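You operate a simulated robot arm through the tools that you are given. There is no shell and no other tool. Be economical: measure what you need, move in short steps, check, and stop when the job is done.

You are at the controls of a simulated two-armed robot. One attempt, no reset.

## Task
Take the lid off the polish jar and lay it down on the dining table top. Put the bag labelled "sugar" from the plant table top on the dining table top and the bag labelled "soil" on the work table top. The order is free. Set down upright: bag.

The check looks at the end state, three seconds after you hand in, the way a careful person would. Anything else that was tipped, shoved, dropped, spilled or broken makes it a failure. A push-on lid holds only when it is set on centred and level and pressed home; a screw cap is set on level and turned clockwise until tight.

## Robot
Two 7-joint arms with two-finger parallel grippers on one trunk, on a base that drives. Base frame: it is fixed to the floor where the robot stands at the start and does not move with it; the origin is under the middle of the robot, x ahead of it, y to its left, z up. Units: m, rad, N and s.
The left shoulder is at the start at [0.07, 0.177, 1.02], the right one opposite. With the tool pointing down near the work surface each hand reaches from about 0.3 to 0.74 m from the robot's upright axis, wherever it stands, measured 20 degrees to its own side. Places, roughly: bag, bag of soil, open paper bag [4.5, 0.25, 0.75]; dining table top [0.7, 0.5, 0.8]; work table top [2.6, 0.5, 0.8]. Payload 3.43 kg a hand.
The tool frame of a hand sits at the grasp point between the pads (the TCP): z along the fingers, y along the line on which they close. The tips reach 0.03 m beyond it. Largest opening 0.094 m; finger width 0.028, thickness 0.01; the body of the gripper, 0.05 by 0.096 m, starts 0.055 m behind the TCP.
Orientation is that of the tool frame in the base frame, as a unit quaternion [x, y, z, w]. With the fingers straight down and closing along the base's y, the tool's x points along the base's -x, its y along +y and its z along -z.

## Interface
- The arms move only by the tool jog_arm. It takes "left_rows", "right_rows" or both (then of equal length, played together; a hand with none holds still); each is text: rows parted by semicolons, each of 7 numbers parted by spaces: the turn, a rotation vector about the base's x, y, z in rad, then the shift along the base's x, y, z in m, then the opening, from 0 (shut) to 1 (fully open). In form: rx ry rz x y z jaw; .... A call has 1 to 20 rows; each row is the pose to reach, as a shift and turn from the pose commanded when the call began. Rows are played at 5 a second. More than 0.05 m and 0.15 rad between two rows, or a gripper value outside its range, and nothing of the call is played. A pose out of reach is approached as far as the arm can. The call stops where the force on the tool passes 40 N (or 10 N more than at its start, if that is more) or the arm is blocked; 0.2 s more then pass. Each finger travels about 0.153 m/s and halts on what it meets, pressing with about 45 N; the grip force reading is that of the motor and also rises with nothing between the fingers. The clock runs only during rows and for 0.2 s after the last one: add rows that repeat a pose to give the fingers time. It gives the time, the measured TCP pose, the force on the tool (base axes), the opening and the grip force at its end, in the units of the frame above (readings bear some noise), with the torque about the TCP (base axes, N m) and any sound that the robot's microphone picked up.
- Cameras (640 x 400 px; columns grow to the right, rows downward): "scene" is now at [0.1256, -0.0364, 1.333]; the picture's right is [-0.44, -0.90, -0.00], its down [-0.56, 0.27, -0.78] and it looks along [0.70, -0.34, -0.62] (base axes); focal length 285 px, centre (320, 200). "left" rides on the left gripper at [0.076, -0.014, -0.102] in its tool frame; the picture's right is [0.18, 0.98, 0.00], its down [-0.75, 0.14, -0.64] and it looks along [-0.63, 0.12, 0.77] (tool axes); focal length 243 px, centre (320, 200). "right" rides on the right gripper at [0.076, 0.014, -0.103] in its tool frame; the picture's right is [-0.18, 0.98, 0.00], its down [-0.75, -0.14, -0.64] and it looks along [-0.63, -0.12, 0.77] (tool axes); focal length 243 px, centre (320, 200). There is no depth. A picture from a camera that has moved, and an enlarged one, comes with that camera's place and axes in the base frame and with its lens.
- snapshot(camera): a new picture of that camera. The clock stands still meanwhile.
- slide_trunk(by): slides the trunk up (or, below 0, down) by that many m; the arms and the scene camera ride with it, the base frame stays. It gives what a move gives, with no picture.
- drive_base(legs): drives the robot by 1 to 6 legs, each [ahead, turn to the left] in m and rad, along the robot's own axes; the way and the turn of a leg run together, so that a leg with both is an arc; at most 1.5 m and 3.142 rad a leg. The arms and the cameras ride along, it lands a little off, and it stops where it bumps. It gives what a move gives.
- head_to(pan, tilt): turns the head with the scene camera to pan (to the left, within 1.501 rad either way) and tilt (down, from -0.506 to 1.204), counted from straight ahead of the robot. It gives what a move gives.
- enlarge(camera, box): a new picture of the part [left, top, right, bottom] of that camera's present view, enlarged. The clock stands still meanwhile.
- sign_off(): hands the job in; it is judged then, once.

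Work in short steps. Places have to be worked out from the pictures, the camera data and where the tool is seen: move nearer, look again, correct. Check each grasp and each placing, and mend what went wrong. You have 165 turns and 122 pictures in all, those below and enlarged ones among them. Open the grippers and draw the arms clear of the work before you hand the job in, unless the task says otherwise; then end with one line.

The tools are called after "Emit:" by a JSON object that holds its "api" and its "payload". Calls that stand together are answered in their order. jog_arm: Moves the arms, as the interface text tells. Its arguments: {"type":"object","properties":{"left_rows":{"type":"string"},"right_rows":{"type":"string"}},"required":[]} The other tools are called the same way: slide_trunk (by) slides the trunk up or down; drive_base (legs) drives the base; head_to (pan, tilt) turns the head that bears the scene camera; snapshot (camera) takes a picture; enlarge (camera, box) takes an enlarged picture of a part of a camera's view; sign_off () hands the job in.

At the start:

```text
clock: 0.0
left_tcp_pos: [0.496, 0.0602, 1.0993]
left_tool_rot: [0.0, 1.0, 0.0, 0.0]
left_contact_force: [0.1, -0.3, -0.4]
left_wrist_torque: [0.05, 0.01, 0.02]
left_width: 0.0942
left_grip_force: 0.2
right_tcp_pos: [0.2983, -0.3013, 1.0975]
right_tool_rot: [-0.001, 1.0, 0.0, 0.0]
right_contact_force: [-0.1, 0.0, -0.1]
right_wrist_torque: [0.0, 0.01, 0.0]
right_width: 0.0937
right_grip_force: 0.0
trunk travel left (down, up): [-0.6, 0.24]
robot x, y, heading: [0.0022, -0.0018, -0.003]
head pan, tilt: [-0.452, 0.672]
```

scene: 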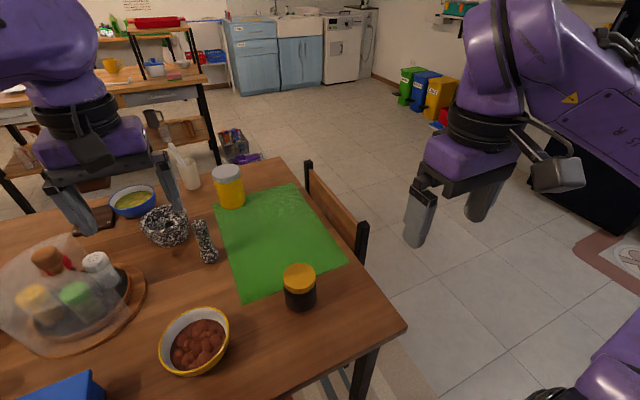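
right: 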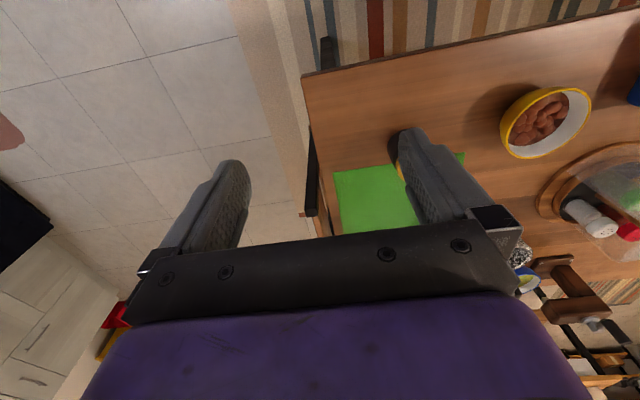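
left: 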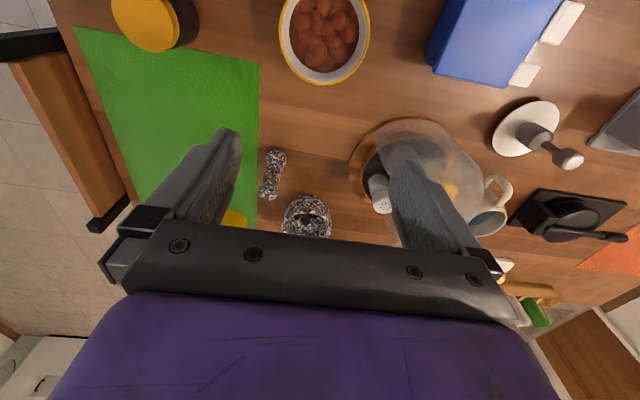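

The dining table is in front of me with two jar candidates: a dark one with a yellow lid and a yellow one with a grey lid. I enlarge both to read the labels.

Emit:
{"api": "enlarge", "payload": {"camera": "scene", "box": [120, 140, 360, 320]}}

Emit:
{"api": "head_to", "payload": {"pan": 0.5, "tilt": 0.6}}

Emit:
{"api": "snapshot", "payload": {"camera": "scene"}}

```text
2.22 times, centred on (240, 230) of scene
camera zoom: at [0.1256, -0.0364, 1.333], right [-0.44, -0.9, 0.0], down [-0.56, 0.27, -0.78], along [0.7, -0.34, -0.62], focal length 634 px, centre (498, 133)
```

zoom: 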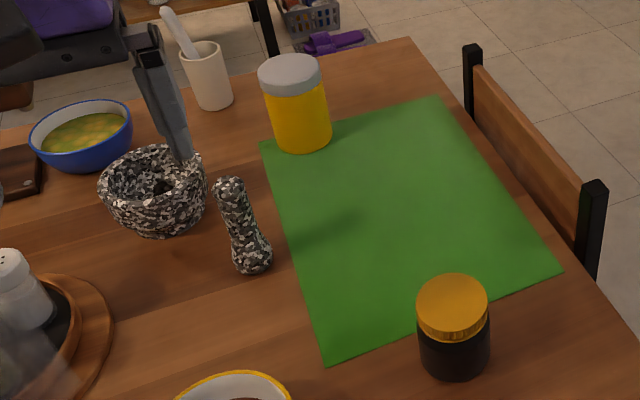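

```text
clock: 1.2
left_tcp_pos: [0.4961, 0.0605, 1.0984]
left_tool_rot: [0.0, 1.0, 0.0, 0.0]
left_contact_force: [0.1, -0.3, 1.1]
left_wrist_torque: [0.0, 0.01, -0.05]
left_width: 0.094
left_grip_force: 0.1
right_tcp_pos: [0.2982, -0.3002, 1.0977]
right_tool_rot: [0.0, 1.0, 0.0, 0.0]
right_contact_force: [1.2, 0.0, -0.1]
right_wrist_torque: [0.01, 0.02, 0.0]
right_width: 0.094
right_grip_force: 0.0
trunk travel left (down, up): [-0.6, 0.24]
robot x, y, heading: [-0.0026, -0.0005, 0.001]
head pan, tilt: [0.499, 0.6]
```

```text
117 pictures are left
camera scene: at [0.1259, 0.0433, 1.3392], right [0.48, -0.88, 0.0], down [-0.5, -0.27, -0.83], along [0.72, 0.39, -0.56], focal length 285 px, centre (320, 200)
```

scene: 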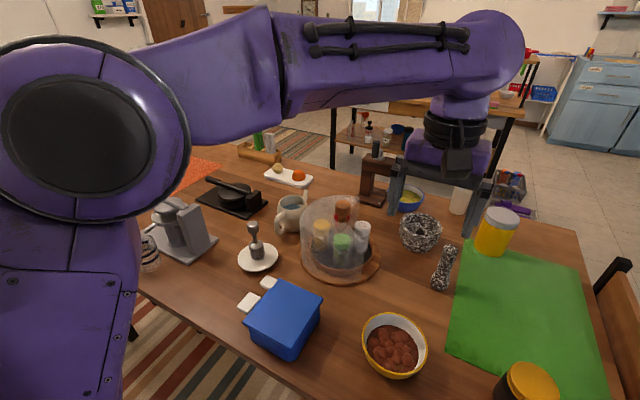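

Lids need identifying. I look at the jars with the left hand camera and survey the other tables straight ahead.

Emit:
{"api": "head_to", "payload": {"pan": 0.1, "tilt": 0.15}}

Emit:
{"api": "enlarge", "payload": {"camera": "scene", "box": [0, 0, 640, 400]}}

Emit:
{"api": "enlarge", "payload": {"camera": "left", "box": [60, 0, 260, 125]}}

```text
clock: 2.1
left_tcp_pos: [0.4952, 0.0597, 1.099]
left_tool_rot: [0.001, 1.0, 0.0, -0.001]
left_contact_force: [0.2, 0.4, -0.5]
left_wrist_torque: [-0.04, -0.03, -0.01]
left_width: 0.0939
left_grip_force: 0.1
right_tcp_pos: [0.2986, -0.3011, 1.0982]
right_tool_rot: [0.0, 1.0, -0.001, 0.001]
right_contact_force: [0.3, 0.8, 0.5]
right_wrist_torque: [0.0, 0.01, -0.01]
right_width: 0.094
right_grip_force: 0.1
trunk travel left (down, up): [-0.6, 0.24]
robot x, y, heading: [-0.0003, 0.0016, 0.001]
head pan, tilt: [0.099, 0.15]
```

```text
1.00 times, centred on (320, 200) of scene (not enlarged: the box is as wide or as high as the picture)
camera zoom: at [0.1405, 0.0104, 1.3806], right [0.1, -0.99, 0.0], down [-0.15, -0.01, -0.99], along [0.98, 0.1, -0.15], focal length 285 px, centre (320, 200)
```

zoom: 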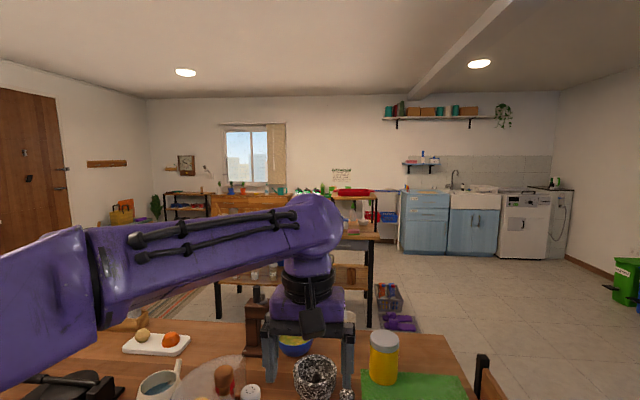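

```text
3.20 times, centred on (160, 62) of left
camera zoom: at [0.4199, 0.047, 1.2009], right [-0.18, 0.98, 0.0], down [0.75, 0.14, 0.64], along [0.63, 0.12, -0.77], focal length 776 px, centre (832, 640)
```

zoom: 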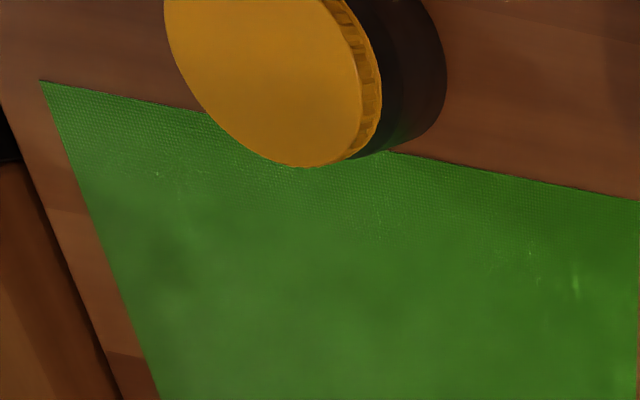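

No other text seen yet. The bags are far off, so I survey to the right for a driving lane, and the plant table.

Emit:
{"api": "enlarge", "payload": {"camera": "scene", "box": [160, 160, 400, 310]}}

Emit:
{"api": "head_to", "payload": {"pan": -0.8, "tilt": 0.4}}

Emit:
{"api": "snapshot", "payload": {"camera": "scene"}}

```text
2.67 times, centred on (280, 235) of scene
camera zoom: at [0.1405, 0.0104, 1.3806], right [0.1, -0.99, 0.0], down [-0.15, -0.01, -0.99], along [0.98, 0.1, -0.15], focal length 760 px, centre (427, 107)
```

zoom: 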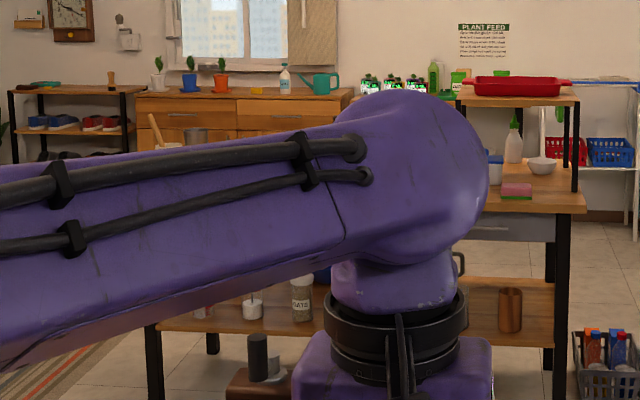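

```text
clock: 3.3
left_tcp_pos: [0.4958, 0.0602, 1.0992]
left_tool_rot: [0.0, 1.0, 0.0, 0.0]
left_contact_force: [-1.0, 0.1, -0.7]
left_wrist_torque: [-0.05, 0.0, 0.0]
left_width: 0.094
left_grip_force: 0.1
right_tcp_pos: [0.2985, -0.2998, 1.0974]
right_tool_rot: [0.0, 1.0, 0.0, 0.0]
right_contact_force: [-0.3, 0.4, -0.5]
right_wrist_torque: [0.04, 0.02, -0.01]
right_width: 0.0941
right_grip_force: 0.2
trunk travel left (down, up): [-0.6, 0.24]
robot x, y, heading: [-0.0, -0.0005, -0.005]
head pan, tilt: [-0.799, 0.4]
```

```text
113 pictures are left
camera scene: at [0.1129, -0.0652, 1.3574], right [-0.72, -0.7, 0.0], down [-0.27, 0.28, -0.92], along [0.64, -0.66, -0.39], focal length 285 px, centre (320, 200)
```

scene: 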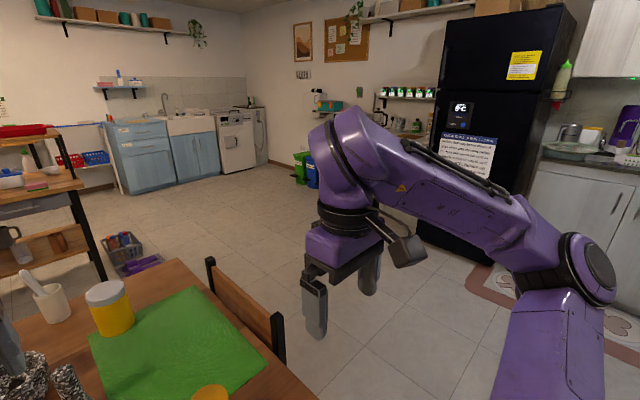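

There's a wide free lane on the right. The notices may hold information, so I read the fridge one.

Emit:
{"api": "enlarge", "payload": {"camera": "scene", "box": [420, 40, 560, 180]}}

Emit:
{"api": "enlarge", "payload": {"camera": "scene", "box": [280, 10, 440, 110]}}

Emit:
{"api": "drive_base", "payload": {"legs": [[-0.35, 0], [0, -1.2]]}}

```text
2.86 times, centred on (490, 110) of scene
camera zoom: at [0.1129, -0.0652, 1.3574], right [-0.72, -0.7, 0.0], down [-0.27, 0.28, -0.92], along [0.64, -0.66, -0.39], focal length 815 px, centre (-166, 457)
```

zoom: 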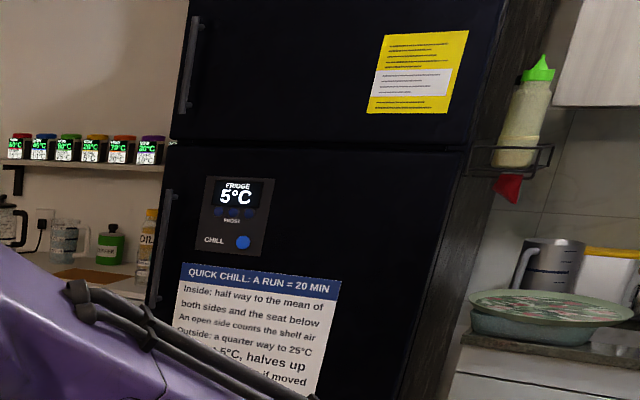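

```text
4.00 times, centred on (360, 60) of scene
camera zoom: at [0.1129, -0.0652, 1.3574], right [-0.72, -0.7, 0.0], down [-0.27, 0.28, -0.92], along [0.64, -0.66, -0.39], focal length 1140 px, centre (160, 760)
```

zoom: 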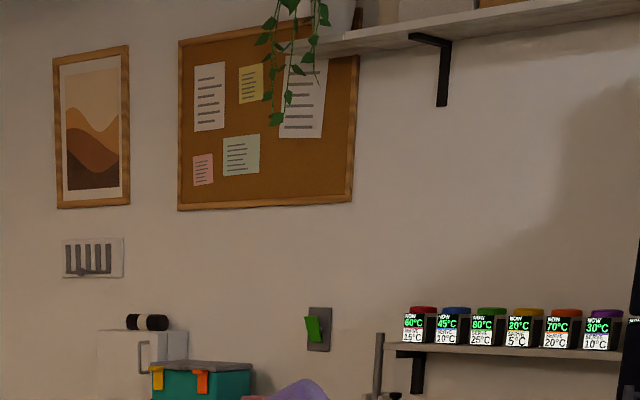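

```text
clock: 8.6
left_tcp_pos: [-0.1138, -0.439, 1.0985]
left_tool_rot: [0.563, 0.826, 0.0, 0.0]
left_contact_force: [0.4, -0.6, -0.1]
left_wrist_torque: [-0.02, 0.01, -0.03]
left_width: 0.0939
left_grip_force: 0.2
right_tcp_pos: [-0.5223, -0.3885, 1.0972]
right_tool_rot: [0.564, 0.826, 0.0, -0.001]
right_contact_force: [-0.3, -0.1, 0.1]
right_wrist_torque: [0.0, 0.0, -0.02]
right_width: 0.0941
right_grip_force: 0.1
trunk travel left (down, up): [-0.6, 0.24]
robot x, y, heading: [-0.3513, 0.0023, -1.192]
head pan, tilt: [-0.799, 0.4]
```

Now at (-0.35, 0), heading -1.19. Drive diagonally to about y=-0.95, then face along x and advance.

Emit:
{"api": "drive_base", "payload": {"legs": [[1.05, 0], [0, 1.19], [1.2, 0]]}}

Emit:
{"api": "head_to", "payload": {"pan": 0.5, "tilt": 0.35}}

Emit:
{"api": "snapshot", "payload": {"camera": "scene"}}

```text
clock: 22.6
left_tcp_pos: [1.7334, -0.9509, 1.0986]
left_tool_rot: [0.007, 1.0, 0.002, 0.0]
left_contact_force: [0.2, 0.4, 0.1]
left_wrist_torque: [-0.01, -0.01, -0.01]
left_width: 0.094
left_grip_force: 0.1
right_tcp_pos: [1.5306, -1.3106, 1.0968]
right_tool_rot: [0.007, 1.0, 0.0, 0.0]
right_contact_force: [-0.6, -0.3, 0.3]
right_wrist_torque: [0.01, -0.01, 0.01]
right_width: 0.0939
right_grip_force: 0.0
trunk travel left (down, up): [-0.6, 0.24]
robot x, y, heading: [1.2349, -1.0028, -0.012]
head pan, tilt: [-0.799, 0.4]
```

```text
clock: 24.1
left_tcp_pos: [1.7322, -0.951, 1.0988]
left_tool_rot: [0.007, 1.0, 0.0, 0.0]
left_contact_force: [-0.4, -0.5, 0.4]
left_wrist_torque: [0.01, -0.01, 0.01]
left_width: 0.0942
left_grip_force: 0.1
right_tcp_pos: [1.5301, -1.3099, 1.0976]
right_tool_rot: [0.007, 1.0, -0.001, 0.0]
right_contact_force: [-0.4, 0.8, 0.6]
right_wrist_torque: [-0.03, -0.01, 0.02]
right_width: 0.0941
right_grip_force: 0.2
trunk travel left (down, up): [-0.6, 0.24]
robot x, y, heading: [1.2363, -1.0037, -0.013]
head pan, tilt: [0.499, 0.351]
```

```text
110 pictures are left
camera scene: at [1.3664, -0.9608, 1.362], right [0.47, -0.89, 0.0], down [-0.3, -0.16, -0.94], along [0.83, 0.44, -0.34], focal length 285 px, centre (320, 200)
```

scene: 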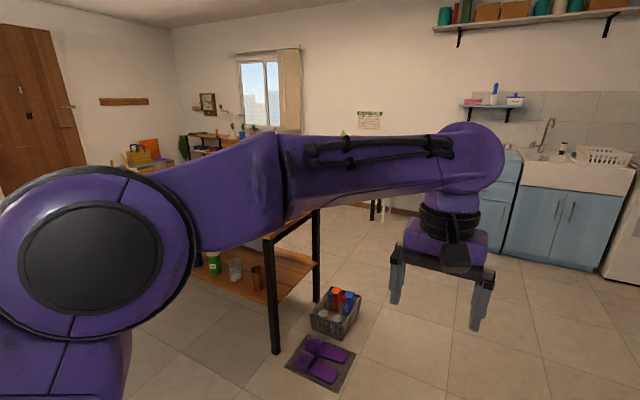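

Lane stays clear (basket near (2.8,-0.3)). Drive ahead 1.0 m, then lower the left hand a little so its elbow stops blocking the head view.

Emit:
{"api": "drive_base", "payload": {"legs": [[1.1, 0]]}}

Emit:
{"api": "jog_arm", "payload": {"left_rows": "0 0 0 0 0 -0.05 1;0 0 0 0 0 -0.1 1;0 0 0 0 0 -0.15 1;0 0 0 0 0 -0.2 1;0 0 0 0 0 -0.25 1;0 0 0 0 0 -0.3 1"}}

Emit:
{"api": "snapshot", "payload": {"camera": "scene"}}

```text
clock: 29.8
left_tcp_pos: [2.8448, -0.9749, 1.0983]
left_tool_rot: [0.01, 1.0, 0.0, 0.0]
left_contact_force: [-0.6, 0.6, -0.4]
left_wrist_torque: [-0.01, 0.04, 0.01]
left_width: 0.0939
left_grip_force: 0.0
right_tcp_pos: [2.6409, -1.3318, 1.0981]
right_tool_rot: [0.011, 1.0, 0.0, 0.0]
right_contact_force: [0.4, 0.3, -1.2]
right_wrist_torque: [-0.02, 0.02, 0.01]
right_width: 0.0941
right_grip_force: 0.1
trunk travel left (down, up): [-0.6, 0.24]
robot x, y, heading: [2.3491, -1.0265, -0.024]
head pan, tilt: [0.499, 0.351]
```

```text
clock: 31.2
left_tcp_pos: [2.8473, -0.9724, 0.7973]
left_tool_rot: [0.01, 1.0, 0.0, 0.0]
left_contact_force: [-0.7, 0.2, 0.7]
left_wrist_torque: [-0.01, 0.01, -0.02]
left_width: 0.0942
left_grip_force: 0.1
right_tcp_pos: [2.6433, -1.3312, 1.0975]
right_tool_rot: [0.011, 1.0, 0.0, 0.0]
right_contact_force: [0.9, -0.1, 0.5]
right_wrist_torque: [-0.04, 0.01, -0.02]
right_width: 0.0941
right_grip_force: 0.1
trunk travel left (down, up): [-0.6, 0.24]
robot x, y, heading: [2.3531, -1.0233, -0.016]
head pan, tilt: [0.499, 0.351]
```

```text
109 pictures are left
camera scene: at [2.4806, -0.9815, 1.3619], right [0.46, -0.89, 0.0], down [-0.31, -0.16, -0.94], along [0.83, 0.43, -0.34], focal length 285 px, centre (320, 200)
```

scene: 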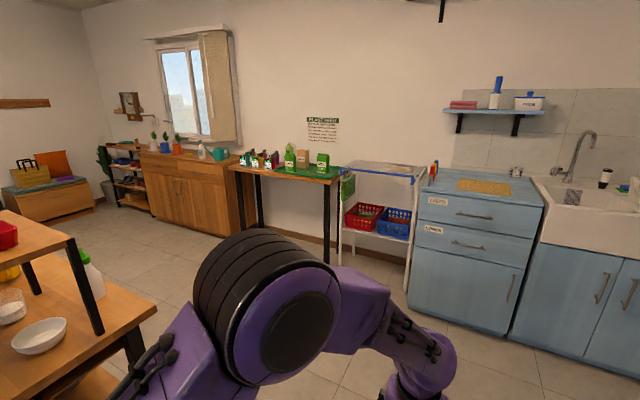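

I can see the plant table with bags beneath the "PLANT FEED" sign. Enlarge it, and also look at the work table to the left.

Emit:
{"api": "enlarge", "payload": {"camera": "scene", "box": [220, 110, 360, 200]}}

Emit:
{"api": "head_to", "payload": {"pan": 1.2, "tilt": 0.45}}

Emit:
{"api": "snapshot", "payload": {"camera": "scene"}}

```text
4.44 times, centred on (290, 155) of scene
camera zoom: at [2.4806, -0.9815, 1.3619], right [0.46, -0.89, 0.0], down [-0.31, -0.16, -0.94], along [0.83, 0.43, -0.34], focal length 1267 px, centre (453, 400)
```

zoom: 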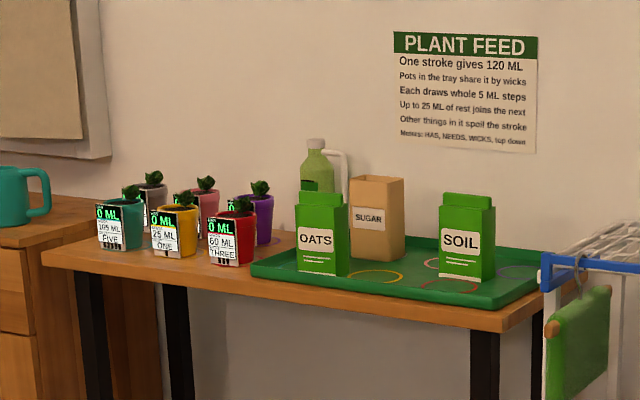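

```text
clock: 32.3
left_tcp_pos: [2.845, -0.9734, 0.7992]
left_tool_rot: [0.01, 1.0, 0.0, 0.001]
left_contact_force: [0.3, 0.7, 0.4]
left_wrist_torque: [-0.02, -0.01, 0.0]
left_width: 0.0939
left_grip_force: 0.1
right_tcp_pos: [2.6412, -1.3313, 1.0967]
right_tool_rot: [0.01, 1.0, 0.0, 0.0]
right_contact_force: [-0.4, -0.1, -0.6]
right_wrist_torque: [0.0, 0.0, -0.01]
right_width: 0.0939
right_grip_force: 0.1
trunk travel left (down, up): [-0.6, 0.24]
robot x, y, heading: [2.3459, -1.0312, -0.02]
head pan, tilt: [1.201, 0.45]
```

```text
107 pictures are left
camera scene: at [2.4317, -0.9392, 1.3528], right [0.92, -0.38, 0.0], down [-0.17, -0.4, -0.9], along [0.34, 0.83, -0.43], focal length 285 px, centre (320, 200)
```

scene: 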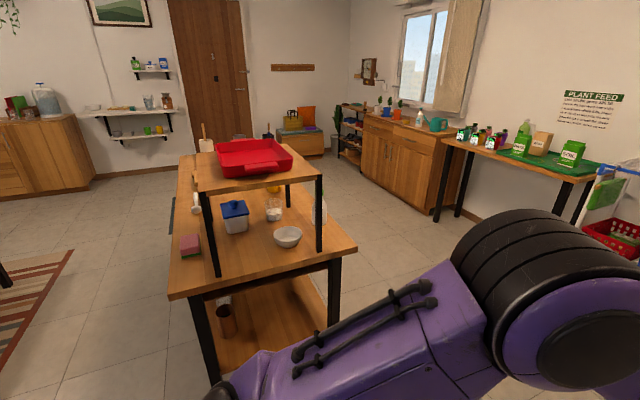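

Sugar is an open paper bag (behind/right of oats), soil is at the tray's front right. Work table free spot near (2.43,-0.17). Raise the left hand again and drive to stand before the plant table.

Emit:
{"api": "jog_arm", "payload": {"left_rows": "0 0 0 0 0 0.05 1;0 0 0 0 0 0.1 1;0 0 0 0 0 0.15 1;0 0 0 0 0 0.2 1;0 0 0 0 0 0.25 1;0 0 0 0 0 0.3 1"}}

Emit:
{"api": "drive_base", "payload": {"legs": [[0.7, 0], [0, 1.05], [1.3, 0], [0, -1.03]]}}

Emit:
{"api": "head_to", "payload": {"pan": 0.2, "tilt": 0.6}}

Emit:
{"api": "snapshot", "payload": {"camera": "scene"}}

```text
clock: 33.7
left_tcp_pos: [2.8473, -0.9761, 1.1014]
left_tool_rot: [0.011, 1.0, 0.0, 0.0]
left_contact_force: [-0.8, 0.2, -0.2]
left_wrist_torque: [-0.02, 0.0, 0.0]
left_width: 0.094
left_grip_force: 0.1
right_tcp_pos: [2.6391, -1.3313, 1.0981]
right_tool_rot: [0.009, 1.0, 0.0, 0.001]
right_contact_force: [0.8, 0.1, -1.1]
right_wrist_torque: [-0.02, 0.0, 0.01]
right_width: 0.0939
right_grip_force: 0.0
trunk travel left (down, up): [-0.6, 0.24]
robot x, y, heading: [2.3488, -1.0201, -0.025]
head pan, tilt: [1.201, 0.45]
```

```text
clock: 49.1
left_tcp_pos: [4.2109, 0.2003, 1.1007]
left_tool_rot: [-0.021, 1.0, 0.001, 0.001]
left_contact_force: [0.8, 0.2, 0.1]
left_wrist_torque: [-0.01, -0.01, -0.02]
left_width: 0.094
left_grip_force: 0.2
right_tcp_pos: [4.0243, -0.1669, 1.0981]
right_tool_rot: [-0.02, 1.0, 0.001, 0.001]
right_contact_force: [0.0, -0.9, -0.7]
right_wrist_torque: [0.0, 0.0, 0.03]
right_width: 0.094
right_grip_force: 0.0
trunk travel left (down, up): [-0.6, 0.24]
robot x, y, heading: [3.713, 0.118, 0.043]
head pan, tilt: [1.201, 0.45]
```

```text
clock: 50.4
left_tcp_pos: [4.2095, 0.1994, 1.1016]
left_tool_rot: [-0.02, 1.0, 0.0, 0.0]
left_contact_force: [0.3, -0.4, -0.7]
left_wrist_torque: [0.0, 0.01, -0.01]
left_width: 0.0939
left_grip_force: 0.0
right_tcp_pos: [4.0239, -0.167, 1.0972]
right_tool_rot: [-0.02, 1.0, 0.0, 0.001]
right_contact_force: [-0.5, 0.7, -0.3]
right_wrist_torque: [-0.01, -0.02, -0.02]
right_width: 0.0942
right_grip_force: 0.0
trunk travel left (down, up): [-0.6, 0.24]
robot x, y, heading: [3.7125, 0.1228, 0.036]
head pan, tilt: [0.201, 0.6]
```

```text
106 pictures are left
camera scene: at [3.8483, 0.1457, 1.3392], right [0.24, -0.97, 0.0], down [-0.55, -0.13, -0.83], along [0.8, 0.2, -0.56], focal length 285 px, centre (320, 200)
```

scene: 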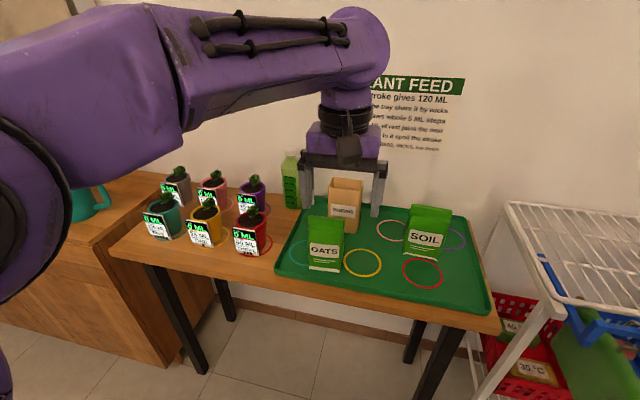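

Soil near (4.50,0.0), sugar near (4.55,0.25), oats in front of it near (4.37,0.26). Zoom in to measure the bags.

Emit:
{"api": "enlarge", "payload": {"camera": "scene", "box": [270, 160, 510, 310]}}

Emit:
{"api": "snapshot", "payload": {"camera": "left"}}

Emit:
{"api": "snapshot", "payload": {"camera": "right"}}

```text
2.67 times, centred on (390, 235) of scene
camera zoom: at [3.8483, 0.1457, 1.3392], right [0.24, -0.97, 0.0], down [-0.55, -0.13, -0.83], along [0.8, 0.2, -0.56], focal length 760 px, centre (133, 107)
```

zoom: 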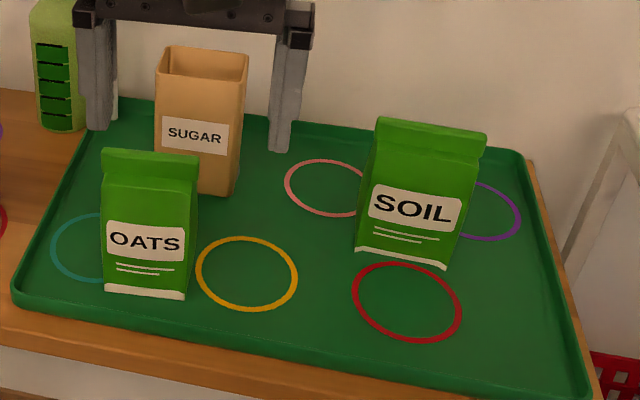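

```text
104 pictures are left
camera left: at [4.1346, 0.1834, 1.2033], right [-0.22, 0.97, 0.0], down [0.75, 0.17, 0.64], along [0.63, 0.14, -0.77], focal length 243 px, centre (320, 200)
```

left: 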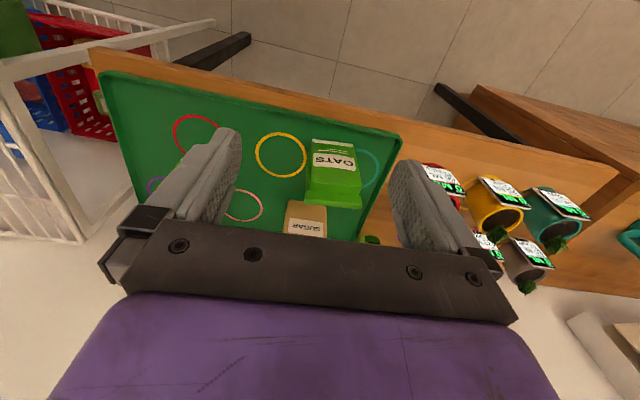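

```text
103 pictures are left
camera right: at [3.9491, -0.1553, 1.2003], right [0.14, 0.99, 0.0], down [0.76, -0.11, 0.64], along [0.64, -0.09, -0.77], focal length 243 px, centre (320, 200)
```

right: 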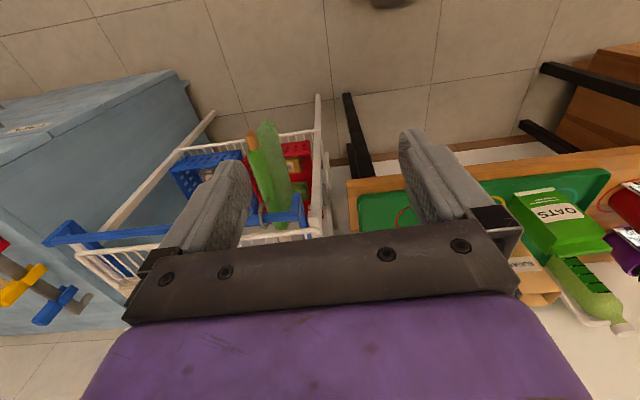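

Sugar ≈0.085 wide by ≈0.06 deep, so I close along x (depth). Rotate the hands 90° in place here (left camera inward, right camera inward), then drive in.

Emit:
{"api": "jog_arm", "payload": {"left_rows": "0 0 0.145 0 0 0 1;0 0 0.29 0 0 0 1;0 0 0.435 0 0 0 1;0 0 0.58 0 0 0 1;0 0 0.725 0 0 0 1;0 0 0.87 0 0 0 1;0 0 1.015 0 0 0 1;0 0 1.16 0 0 0 1;0 0 1.305 0 0 0 1;0 0 1.45 0 0 0 1;0 0 1.53 0 0 0 1", "right_rows": "0 0 -0.145 0 0 0 1;0 0 -0.29 0 0 0 1;0 0 -0.435 0 0 0 1;0 0 -0.58 0 0 0 1;0 0 -0.725 0 0 0 1;0 0 -0.87 0 0 0 1;0 0 -1.015 0 0 0 1;0 0 -1.16 0 0 0 1;0 0 -1.305 0 0 0 1;0 0 -1.45 0 0 0 1;0 0 -1.59 0 0 0 1"}}

Emit:
{"api": "snapshot", "payload": {"camera": "scene"}}

```text
clock: 52.8
left_tcp_pos: [4.2113, 0.1999, 1.1009]
left_tool_rot: [-0.707, 0.707, 0.0, 0.0]
left_contact_force: [0.3, -0.1, 0.1]
left_wrist_torque: [-0.05, -0.02, -0.03]
left_width: 0.094
left_grip_force: 0.1
right_tcp_pos: [4.1187, -0.1411, 1.0709]
right_tool_rot: [0.7, 0.715, -0.001, 0.0]
right_contact_force: [0.4, -0.5, 0.7]
right_wrist_torque: [0.0, 0.05, 0.02]
right_width: 0.0942
right_grip_force: 0.1
right hand out of reach, approached as far as the arm can: row 7, 8, 9, 10, 11
trunk travel left (down, up): [-0.6, 0.24]
robot x, y, heading: [3.7149, 0.123, 0.041]
head pan, tilt: [0.201, 0.6]
```

```text
102 pictures are left
camera scene: at [3.8489, 0.1464, 1.3391], right [0.24, -0.97, 0.0], down [-0.55, -0.13, -0.82], along [0.8, 0.2, -0.57], focal length 285 px, centre (320, 200)
```

scene: 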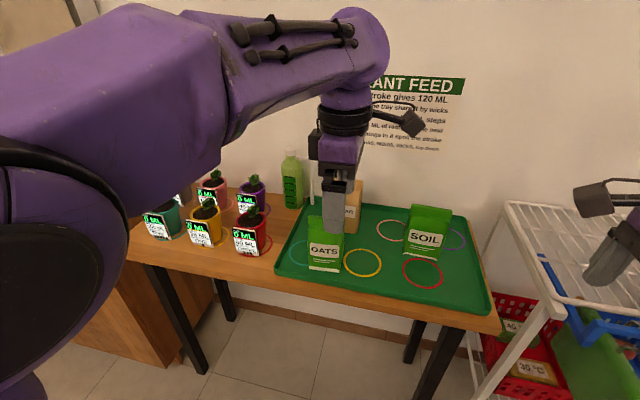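

Rotations worked. Now drive 0.24 m closer; hands stay above the bag tops.

Emit:
{"api": "drive_base", "payload": {"legs": [[0.24, -0.04]]}}

Emit:
{"api": "snapshot", "payload": {"camera": "scene"}}

Emit:
{"api": "snapshot", "payload": {"camera": "left"}}

```text
clock: 54.5
left_tcp_pos: [4.4537, 0.1865, 1.1005]
left_tool_rot: [-0.693, 0.721, 0.001, 0.0]
left_contact_force: [0.2, -0.5, -0.3]
left_wrist_torque: [0.03, 0.02, 0.0]
left_width: 0.0942
left_grip_force: 0.1
right_tcp_pos: [4.3486, -0.1513, 1.0721]
right_tool_rot: [0.712, 0.703, -0.001, -0.001]
right_contact_force: [0.6, 0.2, 0.0]
right_wrist_torque: [0.01, -0.01, -0.01]
right_width: 0.094
right_grip_force: 0.1
trunk travel left (down, up): [-0.6, 0.24]
robot x, y, heading: [3.9522, 0.1287, 0.001]
head pan, tilt: [0.201, 0.6]
```

```text
101 pictures are left
camera scene: at [4.0908, 0.1458, 1.3392], right [0.2, -0.98, 0.0], down [-0.55, -0.11, -0.83], along [0.81, 0.17, -0.57], focal length 285 px, centre (320, 200)
```

scene: 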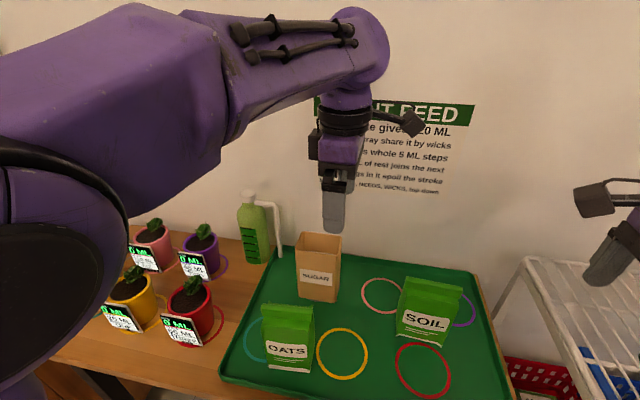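

```text
100 pictures are left
camera left: at [4.466, 0.111, 1.2032], right [-0.99, -0.15, 0.0], down [-0.11, 0.76, 0.64], along [-0.09, 0.64, -0.77], focal length 243 px, centre (320, 200)
```

left: 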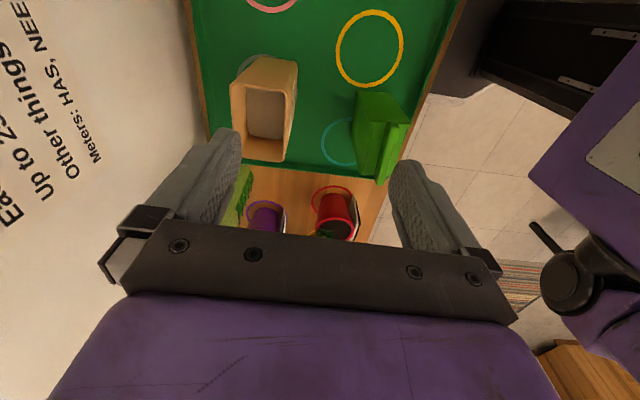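

Enlarge both views on the sugar bag to triangulate its rim.

Emit:
{"api": "enlarge", "payload": {"camera": "left", "box": [190, 20, 430, 170]}}

Emit:
{"api": "enlarge", "payload": {"camera": "scene", "box": [240, 220, 480, 370]}}

```text
2.67 times, centred on (310, 95) of left
camera zoom: at [4.466, 0.111, 1.2032], right [-0.99, -0.15, 0.0], down [-0.11, 0.76, 0.64], along [-0.09, 0.64, -0.77], focal length 647 px, centre (347, 480)
```

zoom: 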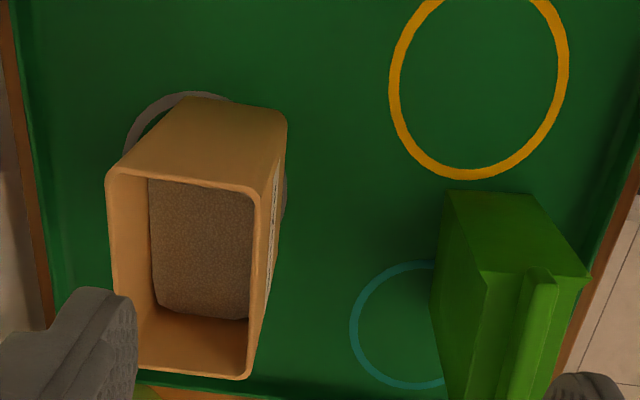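

```text
2.67 times, centred on (360, 295) of scene
camera zoom: at [4.0908, 0.1458, 1.3392], right [0.2, -0.98, 0.0], down [-0.55, -0.11, -0.83], along [0.81, 0.17, -0.57], focal length 760 px, centre (213, -53)
```

zoom: 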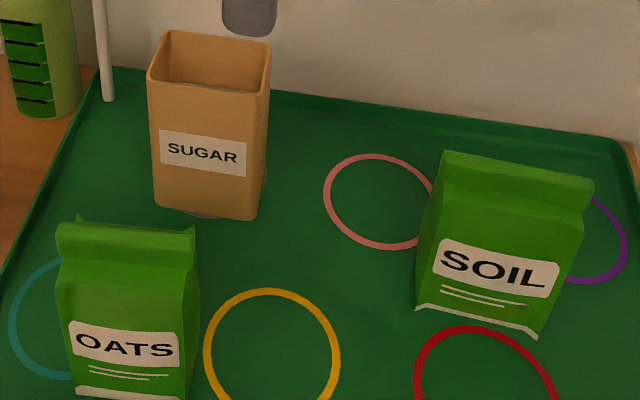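

Sugar rim triangulates to x 4.490–4.545, y 0.194–0.282, top z 0.931 (centre (4.517,0.238)). Move the left hand above it, squared up, and check.

Emit:
{"api": "jog_arm", "payload": {"left_rows": "0 0 0.02 0.03 0.025 0 1;0 0 0.04 0.063 0.0515 0 1;0 0 0.04 0.063 0.0515 -0.05 1;0 0 0.04 0.063 0.0515 -0.08 1"}}

Emit:
{"api": "snapshot", "payload": {"camera": "left"}}

Emit:
{"api": "enlarge", "payload": {"camera": "scene", "box": [240, 170, 480, 320]}}

```text
clock: 55.5
left_tcp_pos: [4.5172, 0.2363, 1.0185]
left_tool_rot: [0.708, -0.706, 0.0, 0.0]
left_contact_force: [0.5, 0.8, -0.4]
left_wrist_torque: [-0.04, 0.03, -0.01]
left_width: 0.0939
left_grip_force: 0.0
right_tcp_pos: [4.3492, -0.15, 1.0721]
right_tool_rot: [0.713, 0.702, -0.001, -0.001]
right_contact_force: [0.0, 0.5, -0.4]
right_wrist_torque: [-0.02, 0.01, -0.02]
right_width: 0.0938
right_grip_force: 0.1
trunk travel left (down, up): [-0.6, 0.24]
robot x, y, heading: [3.9562, 0.1258, 0.004]
head pan, tilt: [0.201, 0.6]
```

```text
97 pictures are left
camera left: at [4.5325, 0.1608, 1.1213], right [-0.98, -0.19, 0.0], down [-0.14, 0.75, 0.64], along [-0.12, 0.63, -0.77], focal length 243 px, centre (320, 200)
```

left: 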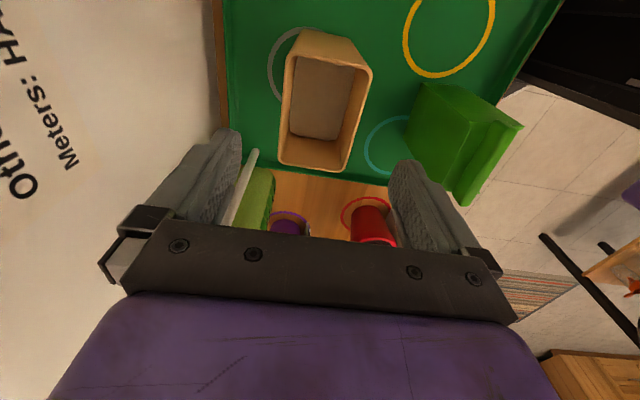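

```text
2.67 times, centred on (360, 245) of scene
camera zoom: at [4.0917, 0.1462, 1.3391], right [0.2, -0.98, 0.0], down [-0.55, -0.11, -0.82], along [0.81, 0.17, -0.57], focal length 760 px, centre (213, 80)
```

zoom: 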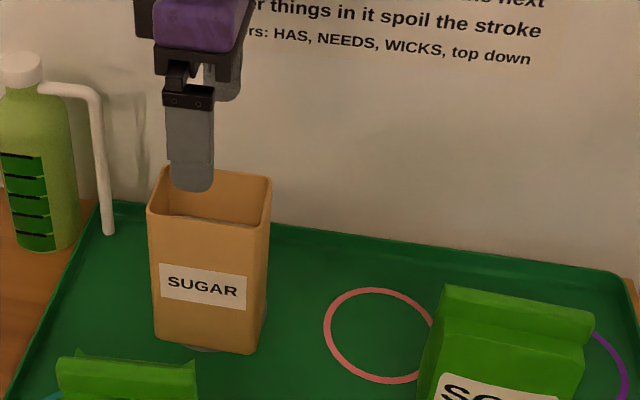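

The hand sits centred (recomputed centre (4.517,0.238)). Descend to z≈0.893 with jaws open.

Emit:
{"api": "jog_arm", "payload": {"left_rows": "0 0 0 0 0.002 -0.04 1;0 0 0 0 0.002 -0.08 1;0 0 0 0 0.002 -0.11 1;0 0 0 0 0.002 -0.126 1;0 0 0 0 0.002 -0.126 1"}}

Emit:
{"api": "enlarge", "payload": {"camera": "scene", "box": [240, 170, 480, 320]}}

Emit:
{"api": "snapshot", "payload": {"camera": "left"}}

```text
clock: 56.7
left_tcp_pos: [4.5163, 0.2392, 0.8938]
left_tool_rot: [0.708, -0.706, 0.0, 0.0]
left_contact_force: [0.8, -0.3, 0.0]
left_wrist_torque: [-0.01, 0.01, -0.02]
left_width: 0.0942
left_grip_force: 0.1
right_tcp_pos: [4.3487, -0.1499, 1.0728]
right_tool_rot: [0.712, 0.702, -0.001, 0.0]
right_contact_force: [0.0, 0.3, 1.8]
right_wrist_torque: [0.02, -0.02, 0.04]
right_width: 0.094
right_grip_force: 0.0
trunk travel left (down, up): [-0.6, 0.24]
robot x, y, heading: [3.9564, 0.1267, 0.005]
head pan, tilt: [0.201, 0.6]
```

```text
2.67 times, centred on (360, 245) of scene
camera zoom: at [4.0905, 0.1458, 1.3392], right [0.2, -0.98, 0.0], down [-0.55, -0.11, -0.83], along [0.81, 0.17, -0.56], focal length 760 px, centre (213, 80)
```

zoom: 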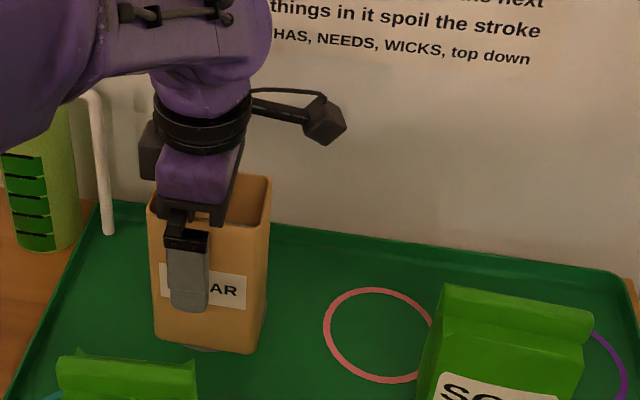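

```text
94 pictures are left
camera left: at [4.5317, 0.1645, 0.9968], right [-0.98, -0.19, 0.0], down [-0.14, 0.75, 0.64], along [-0.12, 0.63, -0.77], focal length 243 px, centre (320, 200)
```

left: 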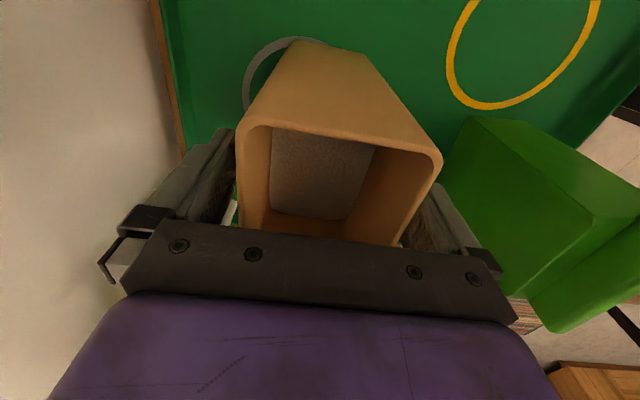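

Fingers straddle the bag correctly. Close gently.

Emit:
{"api": "jog_arm", "payload": {"left_rows": "0 0 0 0 0 0 0.8;0 0 0 0 0 0 0.65;0 0 0 0 0 0 0.5;0 0 0 0 0 0 0.4;0 0 0 0 0 0 0.4;0 0 0 0 0 0 0.4"}}

```text
clock: 58.1
left_tcp_pos: [4.5175, 0.2398, 0.894]
left_tool_rot: [0.708, -0.706, 0.0, 0.001]
left_contact_force: [0.4, -0.7, 0.1]
left_wrist_torque: [0.04, -0.04, -0.01]
left_width: 0.0654
left_grip_force: 44.8
right_tcp_pos: [4.3492, -0.1497, 1.0732]
right_tool_rot: [0.712, 0.702, -0.001, -0.001]
right_contact_force: [0.0, -0.3, 0.2]
right_wrist_torque: [-0.02, -0.01, -0.04]
right_width: 0.0938
right_grip_force: 0.0
trunk travel left (down, up): [-0.6, 0.24]
robot x, y, heading: [3.9585, 0.1271, -0.001]
head pan, tilt: [0.201, 0.6]
```

Gripped at 0.065 m. Lift slowly.

Emit:
{"api": "jog_arm", "payload": {"left_rows": "0 0 0 0 0 0.01 0.4;0 0 0 0 0 0.025 0.4;0 0 0 0 0 0.045 0.4;0 0 0 0 0 0.07 0.4;0 0 0 0 0 0.1 0.4;0 0 0 0 0 0.13 0.4;0 0 0 0 0 0.16 0.4;0 0 0 0 0 0.18 0.4;0 0 0 0 0 0.19 0.4"}}

Emit:
{"api": "snapshot", "payload": {"camera": "scene"}}

Emit:
{"api": "snapshot", "payload": {"camera": "left"}}

```text
clock: 60.1
left_tcp_pos: [4.5169, 0.2408, 1.0852]
left_tool_rot: [0.708, -0.706, 0.0, 0.0]
left_contact_force: [-0.4, -0.2, -4.4]
left_wrist_torque: [-0.01, -0.02, -0.01]
left_width: 0.0654
left_grip_force: 45.5
right_tcp_pos: [4.3493, -0.1503, 1.0724]
right_tool_rot: [0.712, 0.702, 0.0, 0.0]
right_contact_force: [0.3, 0.1, -0.3]
right_wrist_torque: [0.01, 0.01, 0.01]
right_width: 0.0939
right_grip_force: 0.0
trunk travel left (down, up): [-0.6, 0.24]
robot x, y, heading: [3.9548, 0.127, 0.002]
head pan, tilt: [0.201, 0.6]
```

```text
93 pictures are left
camera scene: at [4.0914, 0.146, 1.3391], right [0.2, -0.98, 0.0], down [-0.55, -0.11, -0.82], along [0.81, 0.17, -0.57], focal length 285 px, centre (320, 200)
```

scene: 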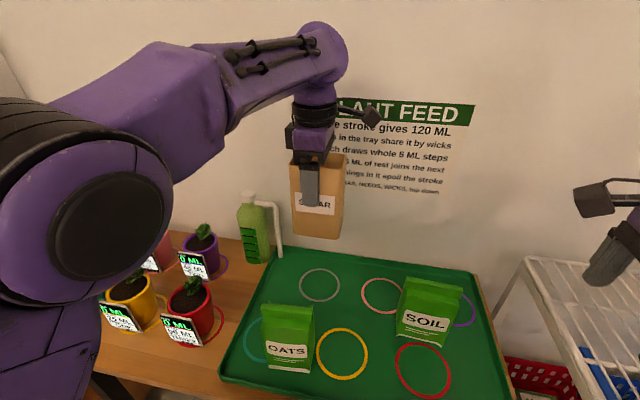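

```text
92 pictures are left
camera left: at [4.5327, 0.1651, 1.187], right [-0.98, -0.19, 0.0], down [-0.14, 0.75, 0.64], along [-0.12, 0.63, -0.77], focal length 243 px, centre (320, 200)
```

left: 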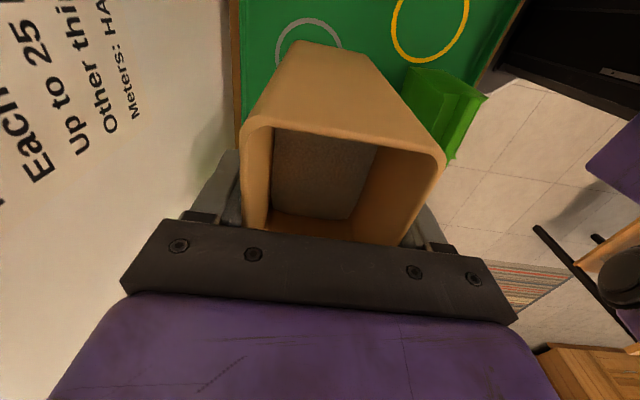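

Sugar lifted cleanly, upright. Shift it left out of the way, and look at the soil with the right camera.

Emit:
{"api": "jog_arm", "payload": {"left_rows": "0 0 0 0 0.03 0.01 0.4;0 0 0 0 0.06 0.02 0.4;0 0 0 0 0.09 0.02 0.4;0 0 0 0 0.1 0.02 0.4"}}

Emit:
{"api": "snapshot", "payload": {"camera": "right"}}

Emit:
{"api": "enlarge", "payload": {"camera": "scene", "box": [360, 250, 500, 360]}}

```text
clock: 61.1
left_tcp_pos: [4.5166, 0.3416, 1.1035]
left_tool_rot: [0.708, -0.706, -0.001, -0.001]
left_contact_force: [-0.5, -0.2, -3.7]
left_wrist_torque: [0.03, 0.01, -0.01]
left_width: 0.0653
left_grip_force: 45.5
right_tcp_pos: [4.3488, -0.1497, 1.0721]
right_tool_rot: [0.712, 0.702, 0.0, -0.001]
right_contact_force: [0.1, 0.3, 1.0]
right_wrist_torque: [0.0, -0.01, -0.03]
right_width: 0.0942
right_grip_force: 0.2
trunk travel left (down, up): [-0.6, 0.24]
robot x, y, heading: [3.9554, 0.1259, 0.005]
head pan, tilt: [0.201, 0.6]
```

```text
91 pictures are left
camera right: at [4.3659, -0.073, 1.175], right [0.98, -0.2, 0.0], down [-0.15, -0.75, 0.64], along [-0.13, -0.63, -0.77], focal length 243 px, centre (320, 200)
```

right: 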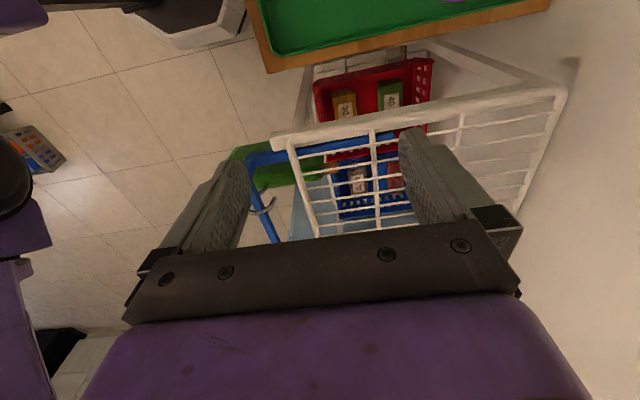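

```text
3.64 times, centred on (430, 305) of scene
camera zoom: at [4.0914, 0.1463, 1.3391], right [0.2, -0.98, 0.0], down [-0.55, -0.11, -0.82], along [0.81, 0.17, -0.57], focal length 1037 px, centre (-80, -182)
```

zoom: 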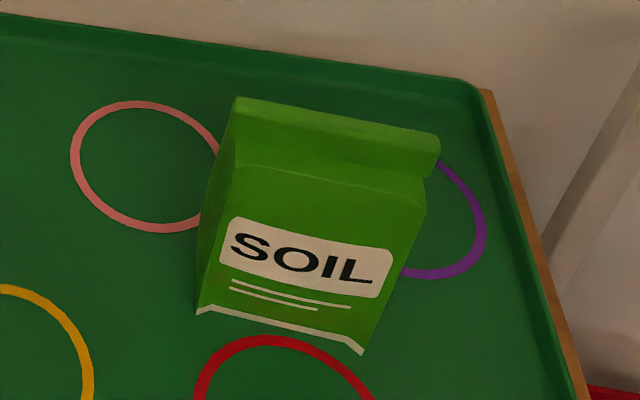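

Soil estimated centre (4.467,0.017), top ≈0.93. Move the right hand above it at present height and look.

Emit:
{"api": "jog_arm", "payload": {"right_rows": "0 0 0 0.03 0.045 0 1;0 0 0 0.06 0.09 0 1;0 0 0 0.09 0.13 0 1;0 0 0 0.118 0.167 0 1;0 0 0 0.118 0.167 0 1"}}

Emit:
{"api": "snapshot", "payload": {"camera": "right"}}

Emit:
{"api": "snapshot", "payload": {"camera": "scene"}}

```text
refused: row 1 steps farther than a row can; nothing moved
```

```text
89 pictures are left
camera right: at [4.3659, -0.073, 1.175], right [0.98, -0.2, 0.0], down [-0.15, -0.75, 0.64], along [-0.13, -0.63, -0.77], focal length 243 px, centre (320, 200)
```

right: 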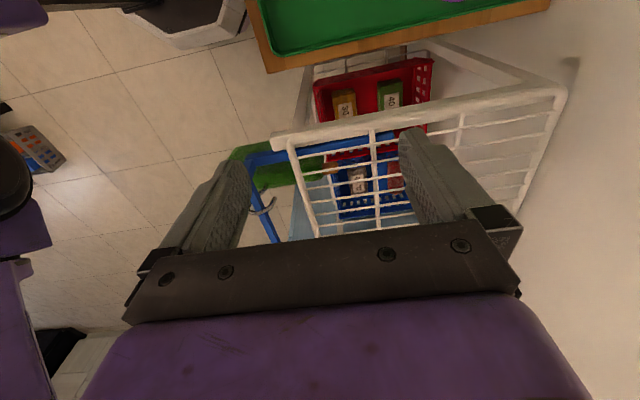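

```text
88 pictures are left
camera scene: at [4.0914, 0.1463, 1.3391], right [0.2, -0.98, 0.0], down [-0.55, -0.11, -0.82], along [0.81, 0.17, -0.57], focal length 285 px, centre (320, 200)
```

scene: 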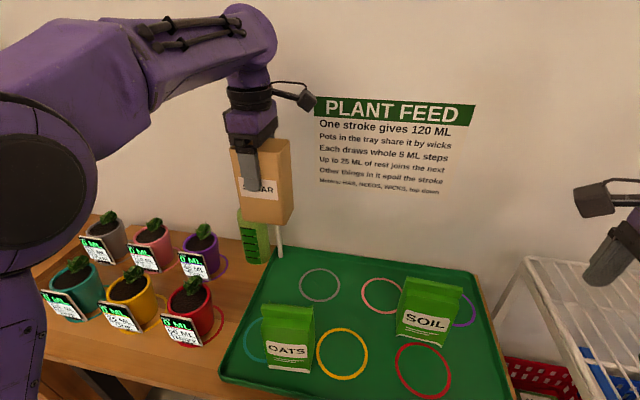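

Step was slightly too long; I use smaller steps, moving partway first to check where the commanded pose really starts.

Emit:
{"api": "jog_arm", "payload": {"right_rows": "0 0 0 0.025 0.035 0 1;0 0 0 0.05 0.07 0 1;0 0 0 0.05 0.07 0 1"}}

```text
clock: 61.9
left_tcp_pos: [4.515, 0.3385, 1.1047]
left_tool_rot: [0.708, -0.707, -0.001, -0.001]
left_contact_force: [0.6, 0.2, -3.5]
left_wrist_torque: [0.01, -0.01, -0.02]
left_width: 0.0651
left_grip_force: 44.9
right_tcp_pos: [4.3976, -0.0823, 1.0724]
right_tool_rot: [0.712, 0.702, 0.0, -0.001]
right_contact_force: [0.2, 0.1, -0.8]
right_wrist_torque: [0.03, -0.02, -0.03]
right_width: 0.0941
right_grip_force: 0.1
trunk travel left (down, up): [-0.6, 0.24]
robot x, y, heading: [3.9604, 0.1296, 0.006]
head pan, tilt: [0.201, 0.6]
```

Shifts are relative to the actual pose. Continue to above the soil.

Emit:
{"api": "jog_arm", "payload": {"right_rows": "0 0 0 0.025 0.035 0.01 1;0 0 0 0.05 0.07 0.02 1;0 0 0 0.07 0.1 0.02 1;0 0 0 0.07 0.1 0.02 1"}}

Emit:
{"api": "snapshot", "payload": {"camera": "right"}}

Emit:
{"api": "enlarge", "payload": {"camera": "scene", "box": [340, 200, 520, 360]}}

```text
clock: 62.9
left_tcp_pos: [4.5157, 0.3397, 1.1037]
left_tool_rot: [-0.707, 0.707, 0.0, 0.0]
left_contact_force: [0.2, -0.1, -4.2]
left_wrist_torque: [0.01, 0.01, 0.02]
left_width: 0.0652
left_grip_force: 44.8
right_tcp_pos: [4.4664, 0.0192, 1.0921]
right_tool_rot: [0.712, 0.702, 0.0, -0.001]
right_contact_force: [0.2, 0.0, -0.7]
right_wrist_torque: [0.0, -0.01, -0.04]
right_width: 0.094
right_grip_force: 0.1
trunk travel left (down, up): [-0.6, 0.24]
robot x, y, heading: [3.9577, 0.1263, 0.004]
head pan, tilt: [0.201, 0.6]
```

```text
87 pictures are left
camera right: at [4.4831, 0.0952, 1.1945], right [0.98, -0.2, 0.0], down [-0.15, -0.75, 0.64], along [-0.13, -0.63, -0.77], focal length 243 px, centre (320, 200)
```

right: 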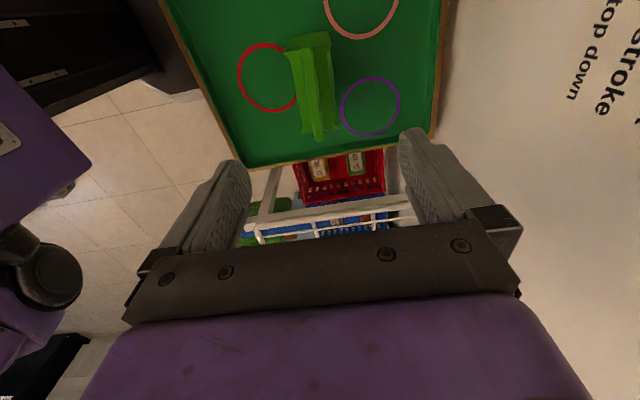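

```text
2.50 times, centred on (430, 280) of scene
camera zoom: at [4.0907, 0.1456, 1.3392], right [0.2, -0.98, 0.0], down [-0.55, -0.11, -0.83], along [0.81, 0.17, -0.56], focal length 713 px, centre (45, 0)
```

zoom: 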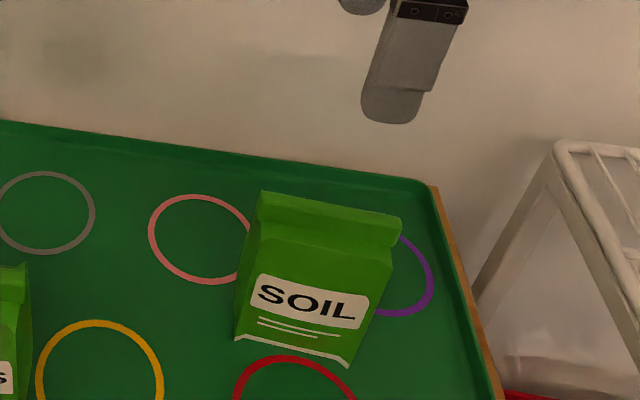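

Emit:
{"api": "enlarge", "payload": {"camera": "right", "box": [230, 10, 420, 150]}}

```text
2.86 times, centred on (325, 80) of right
camera zoom: at [4.4831, 0.0952, 1.1945], right [0.98, -0.2, 0.0], down [-0.15, -0.75, 0.64], along [-0.13, -0.63, -0.77], focal length 693 px, centre (306, 543)
```

zoom: 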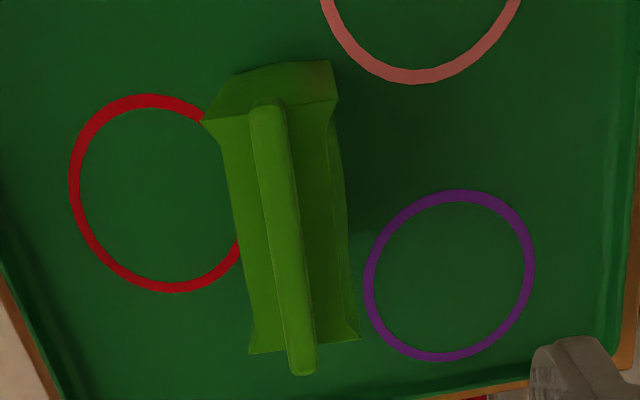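

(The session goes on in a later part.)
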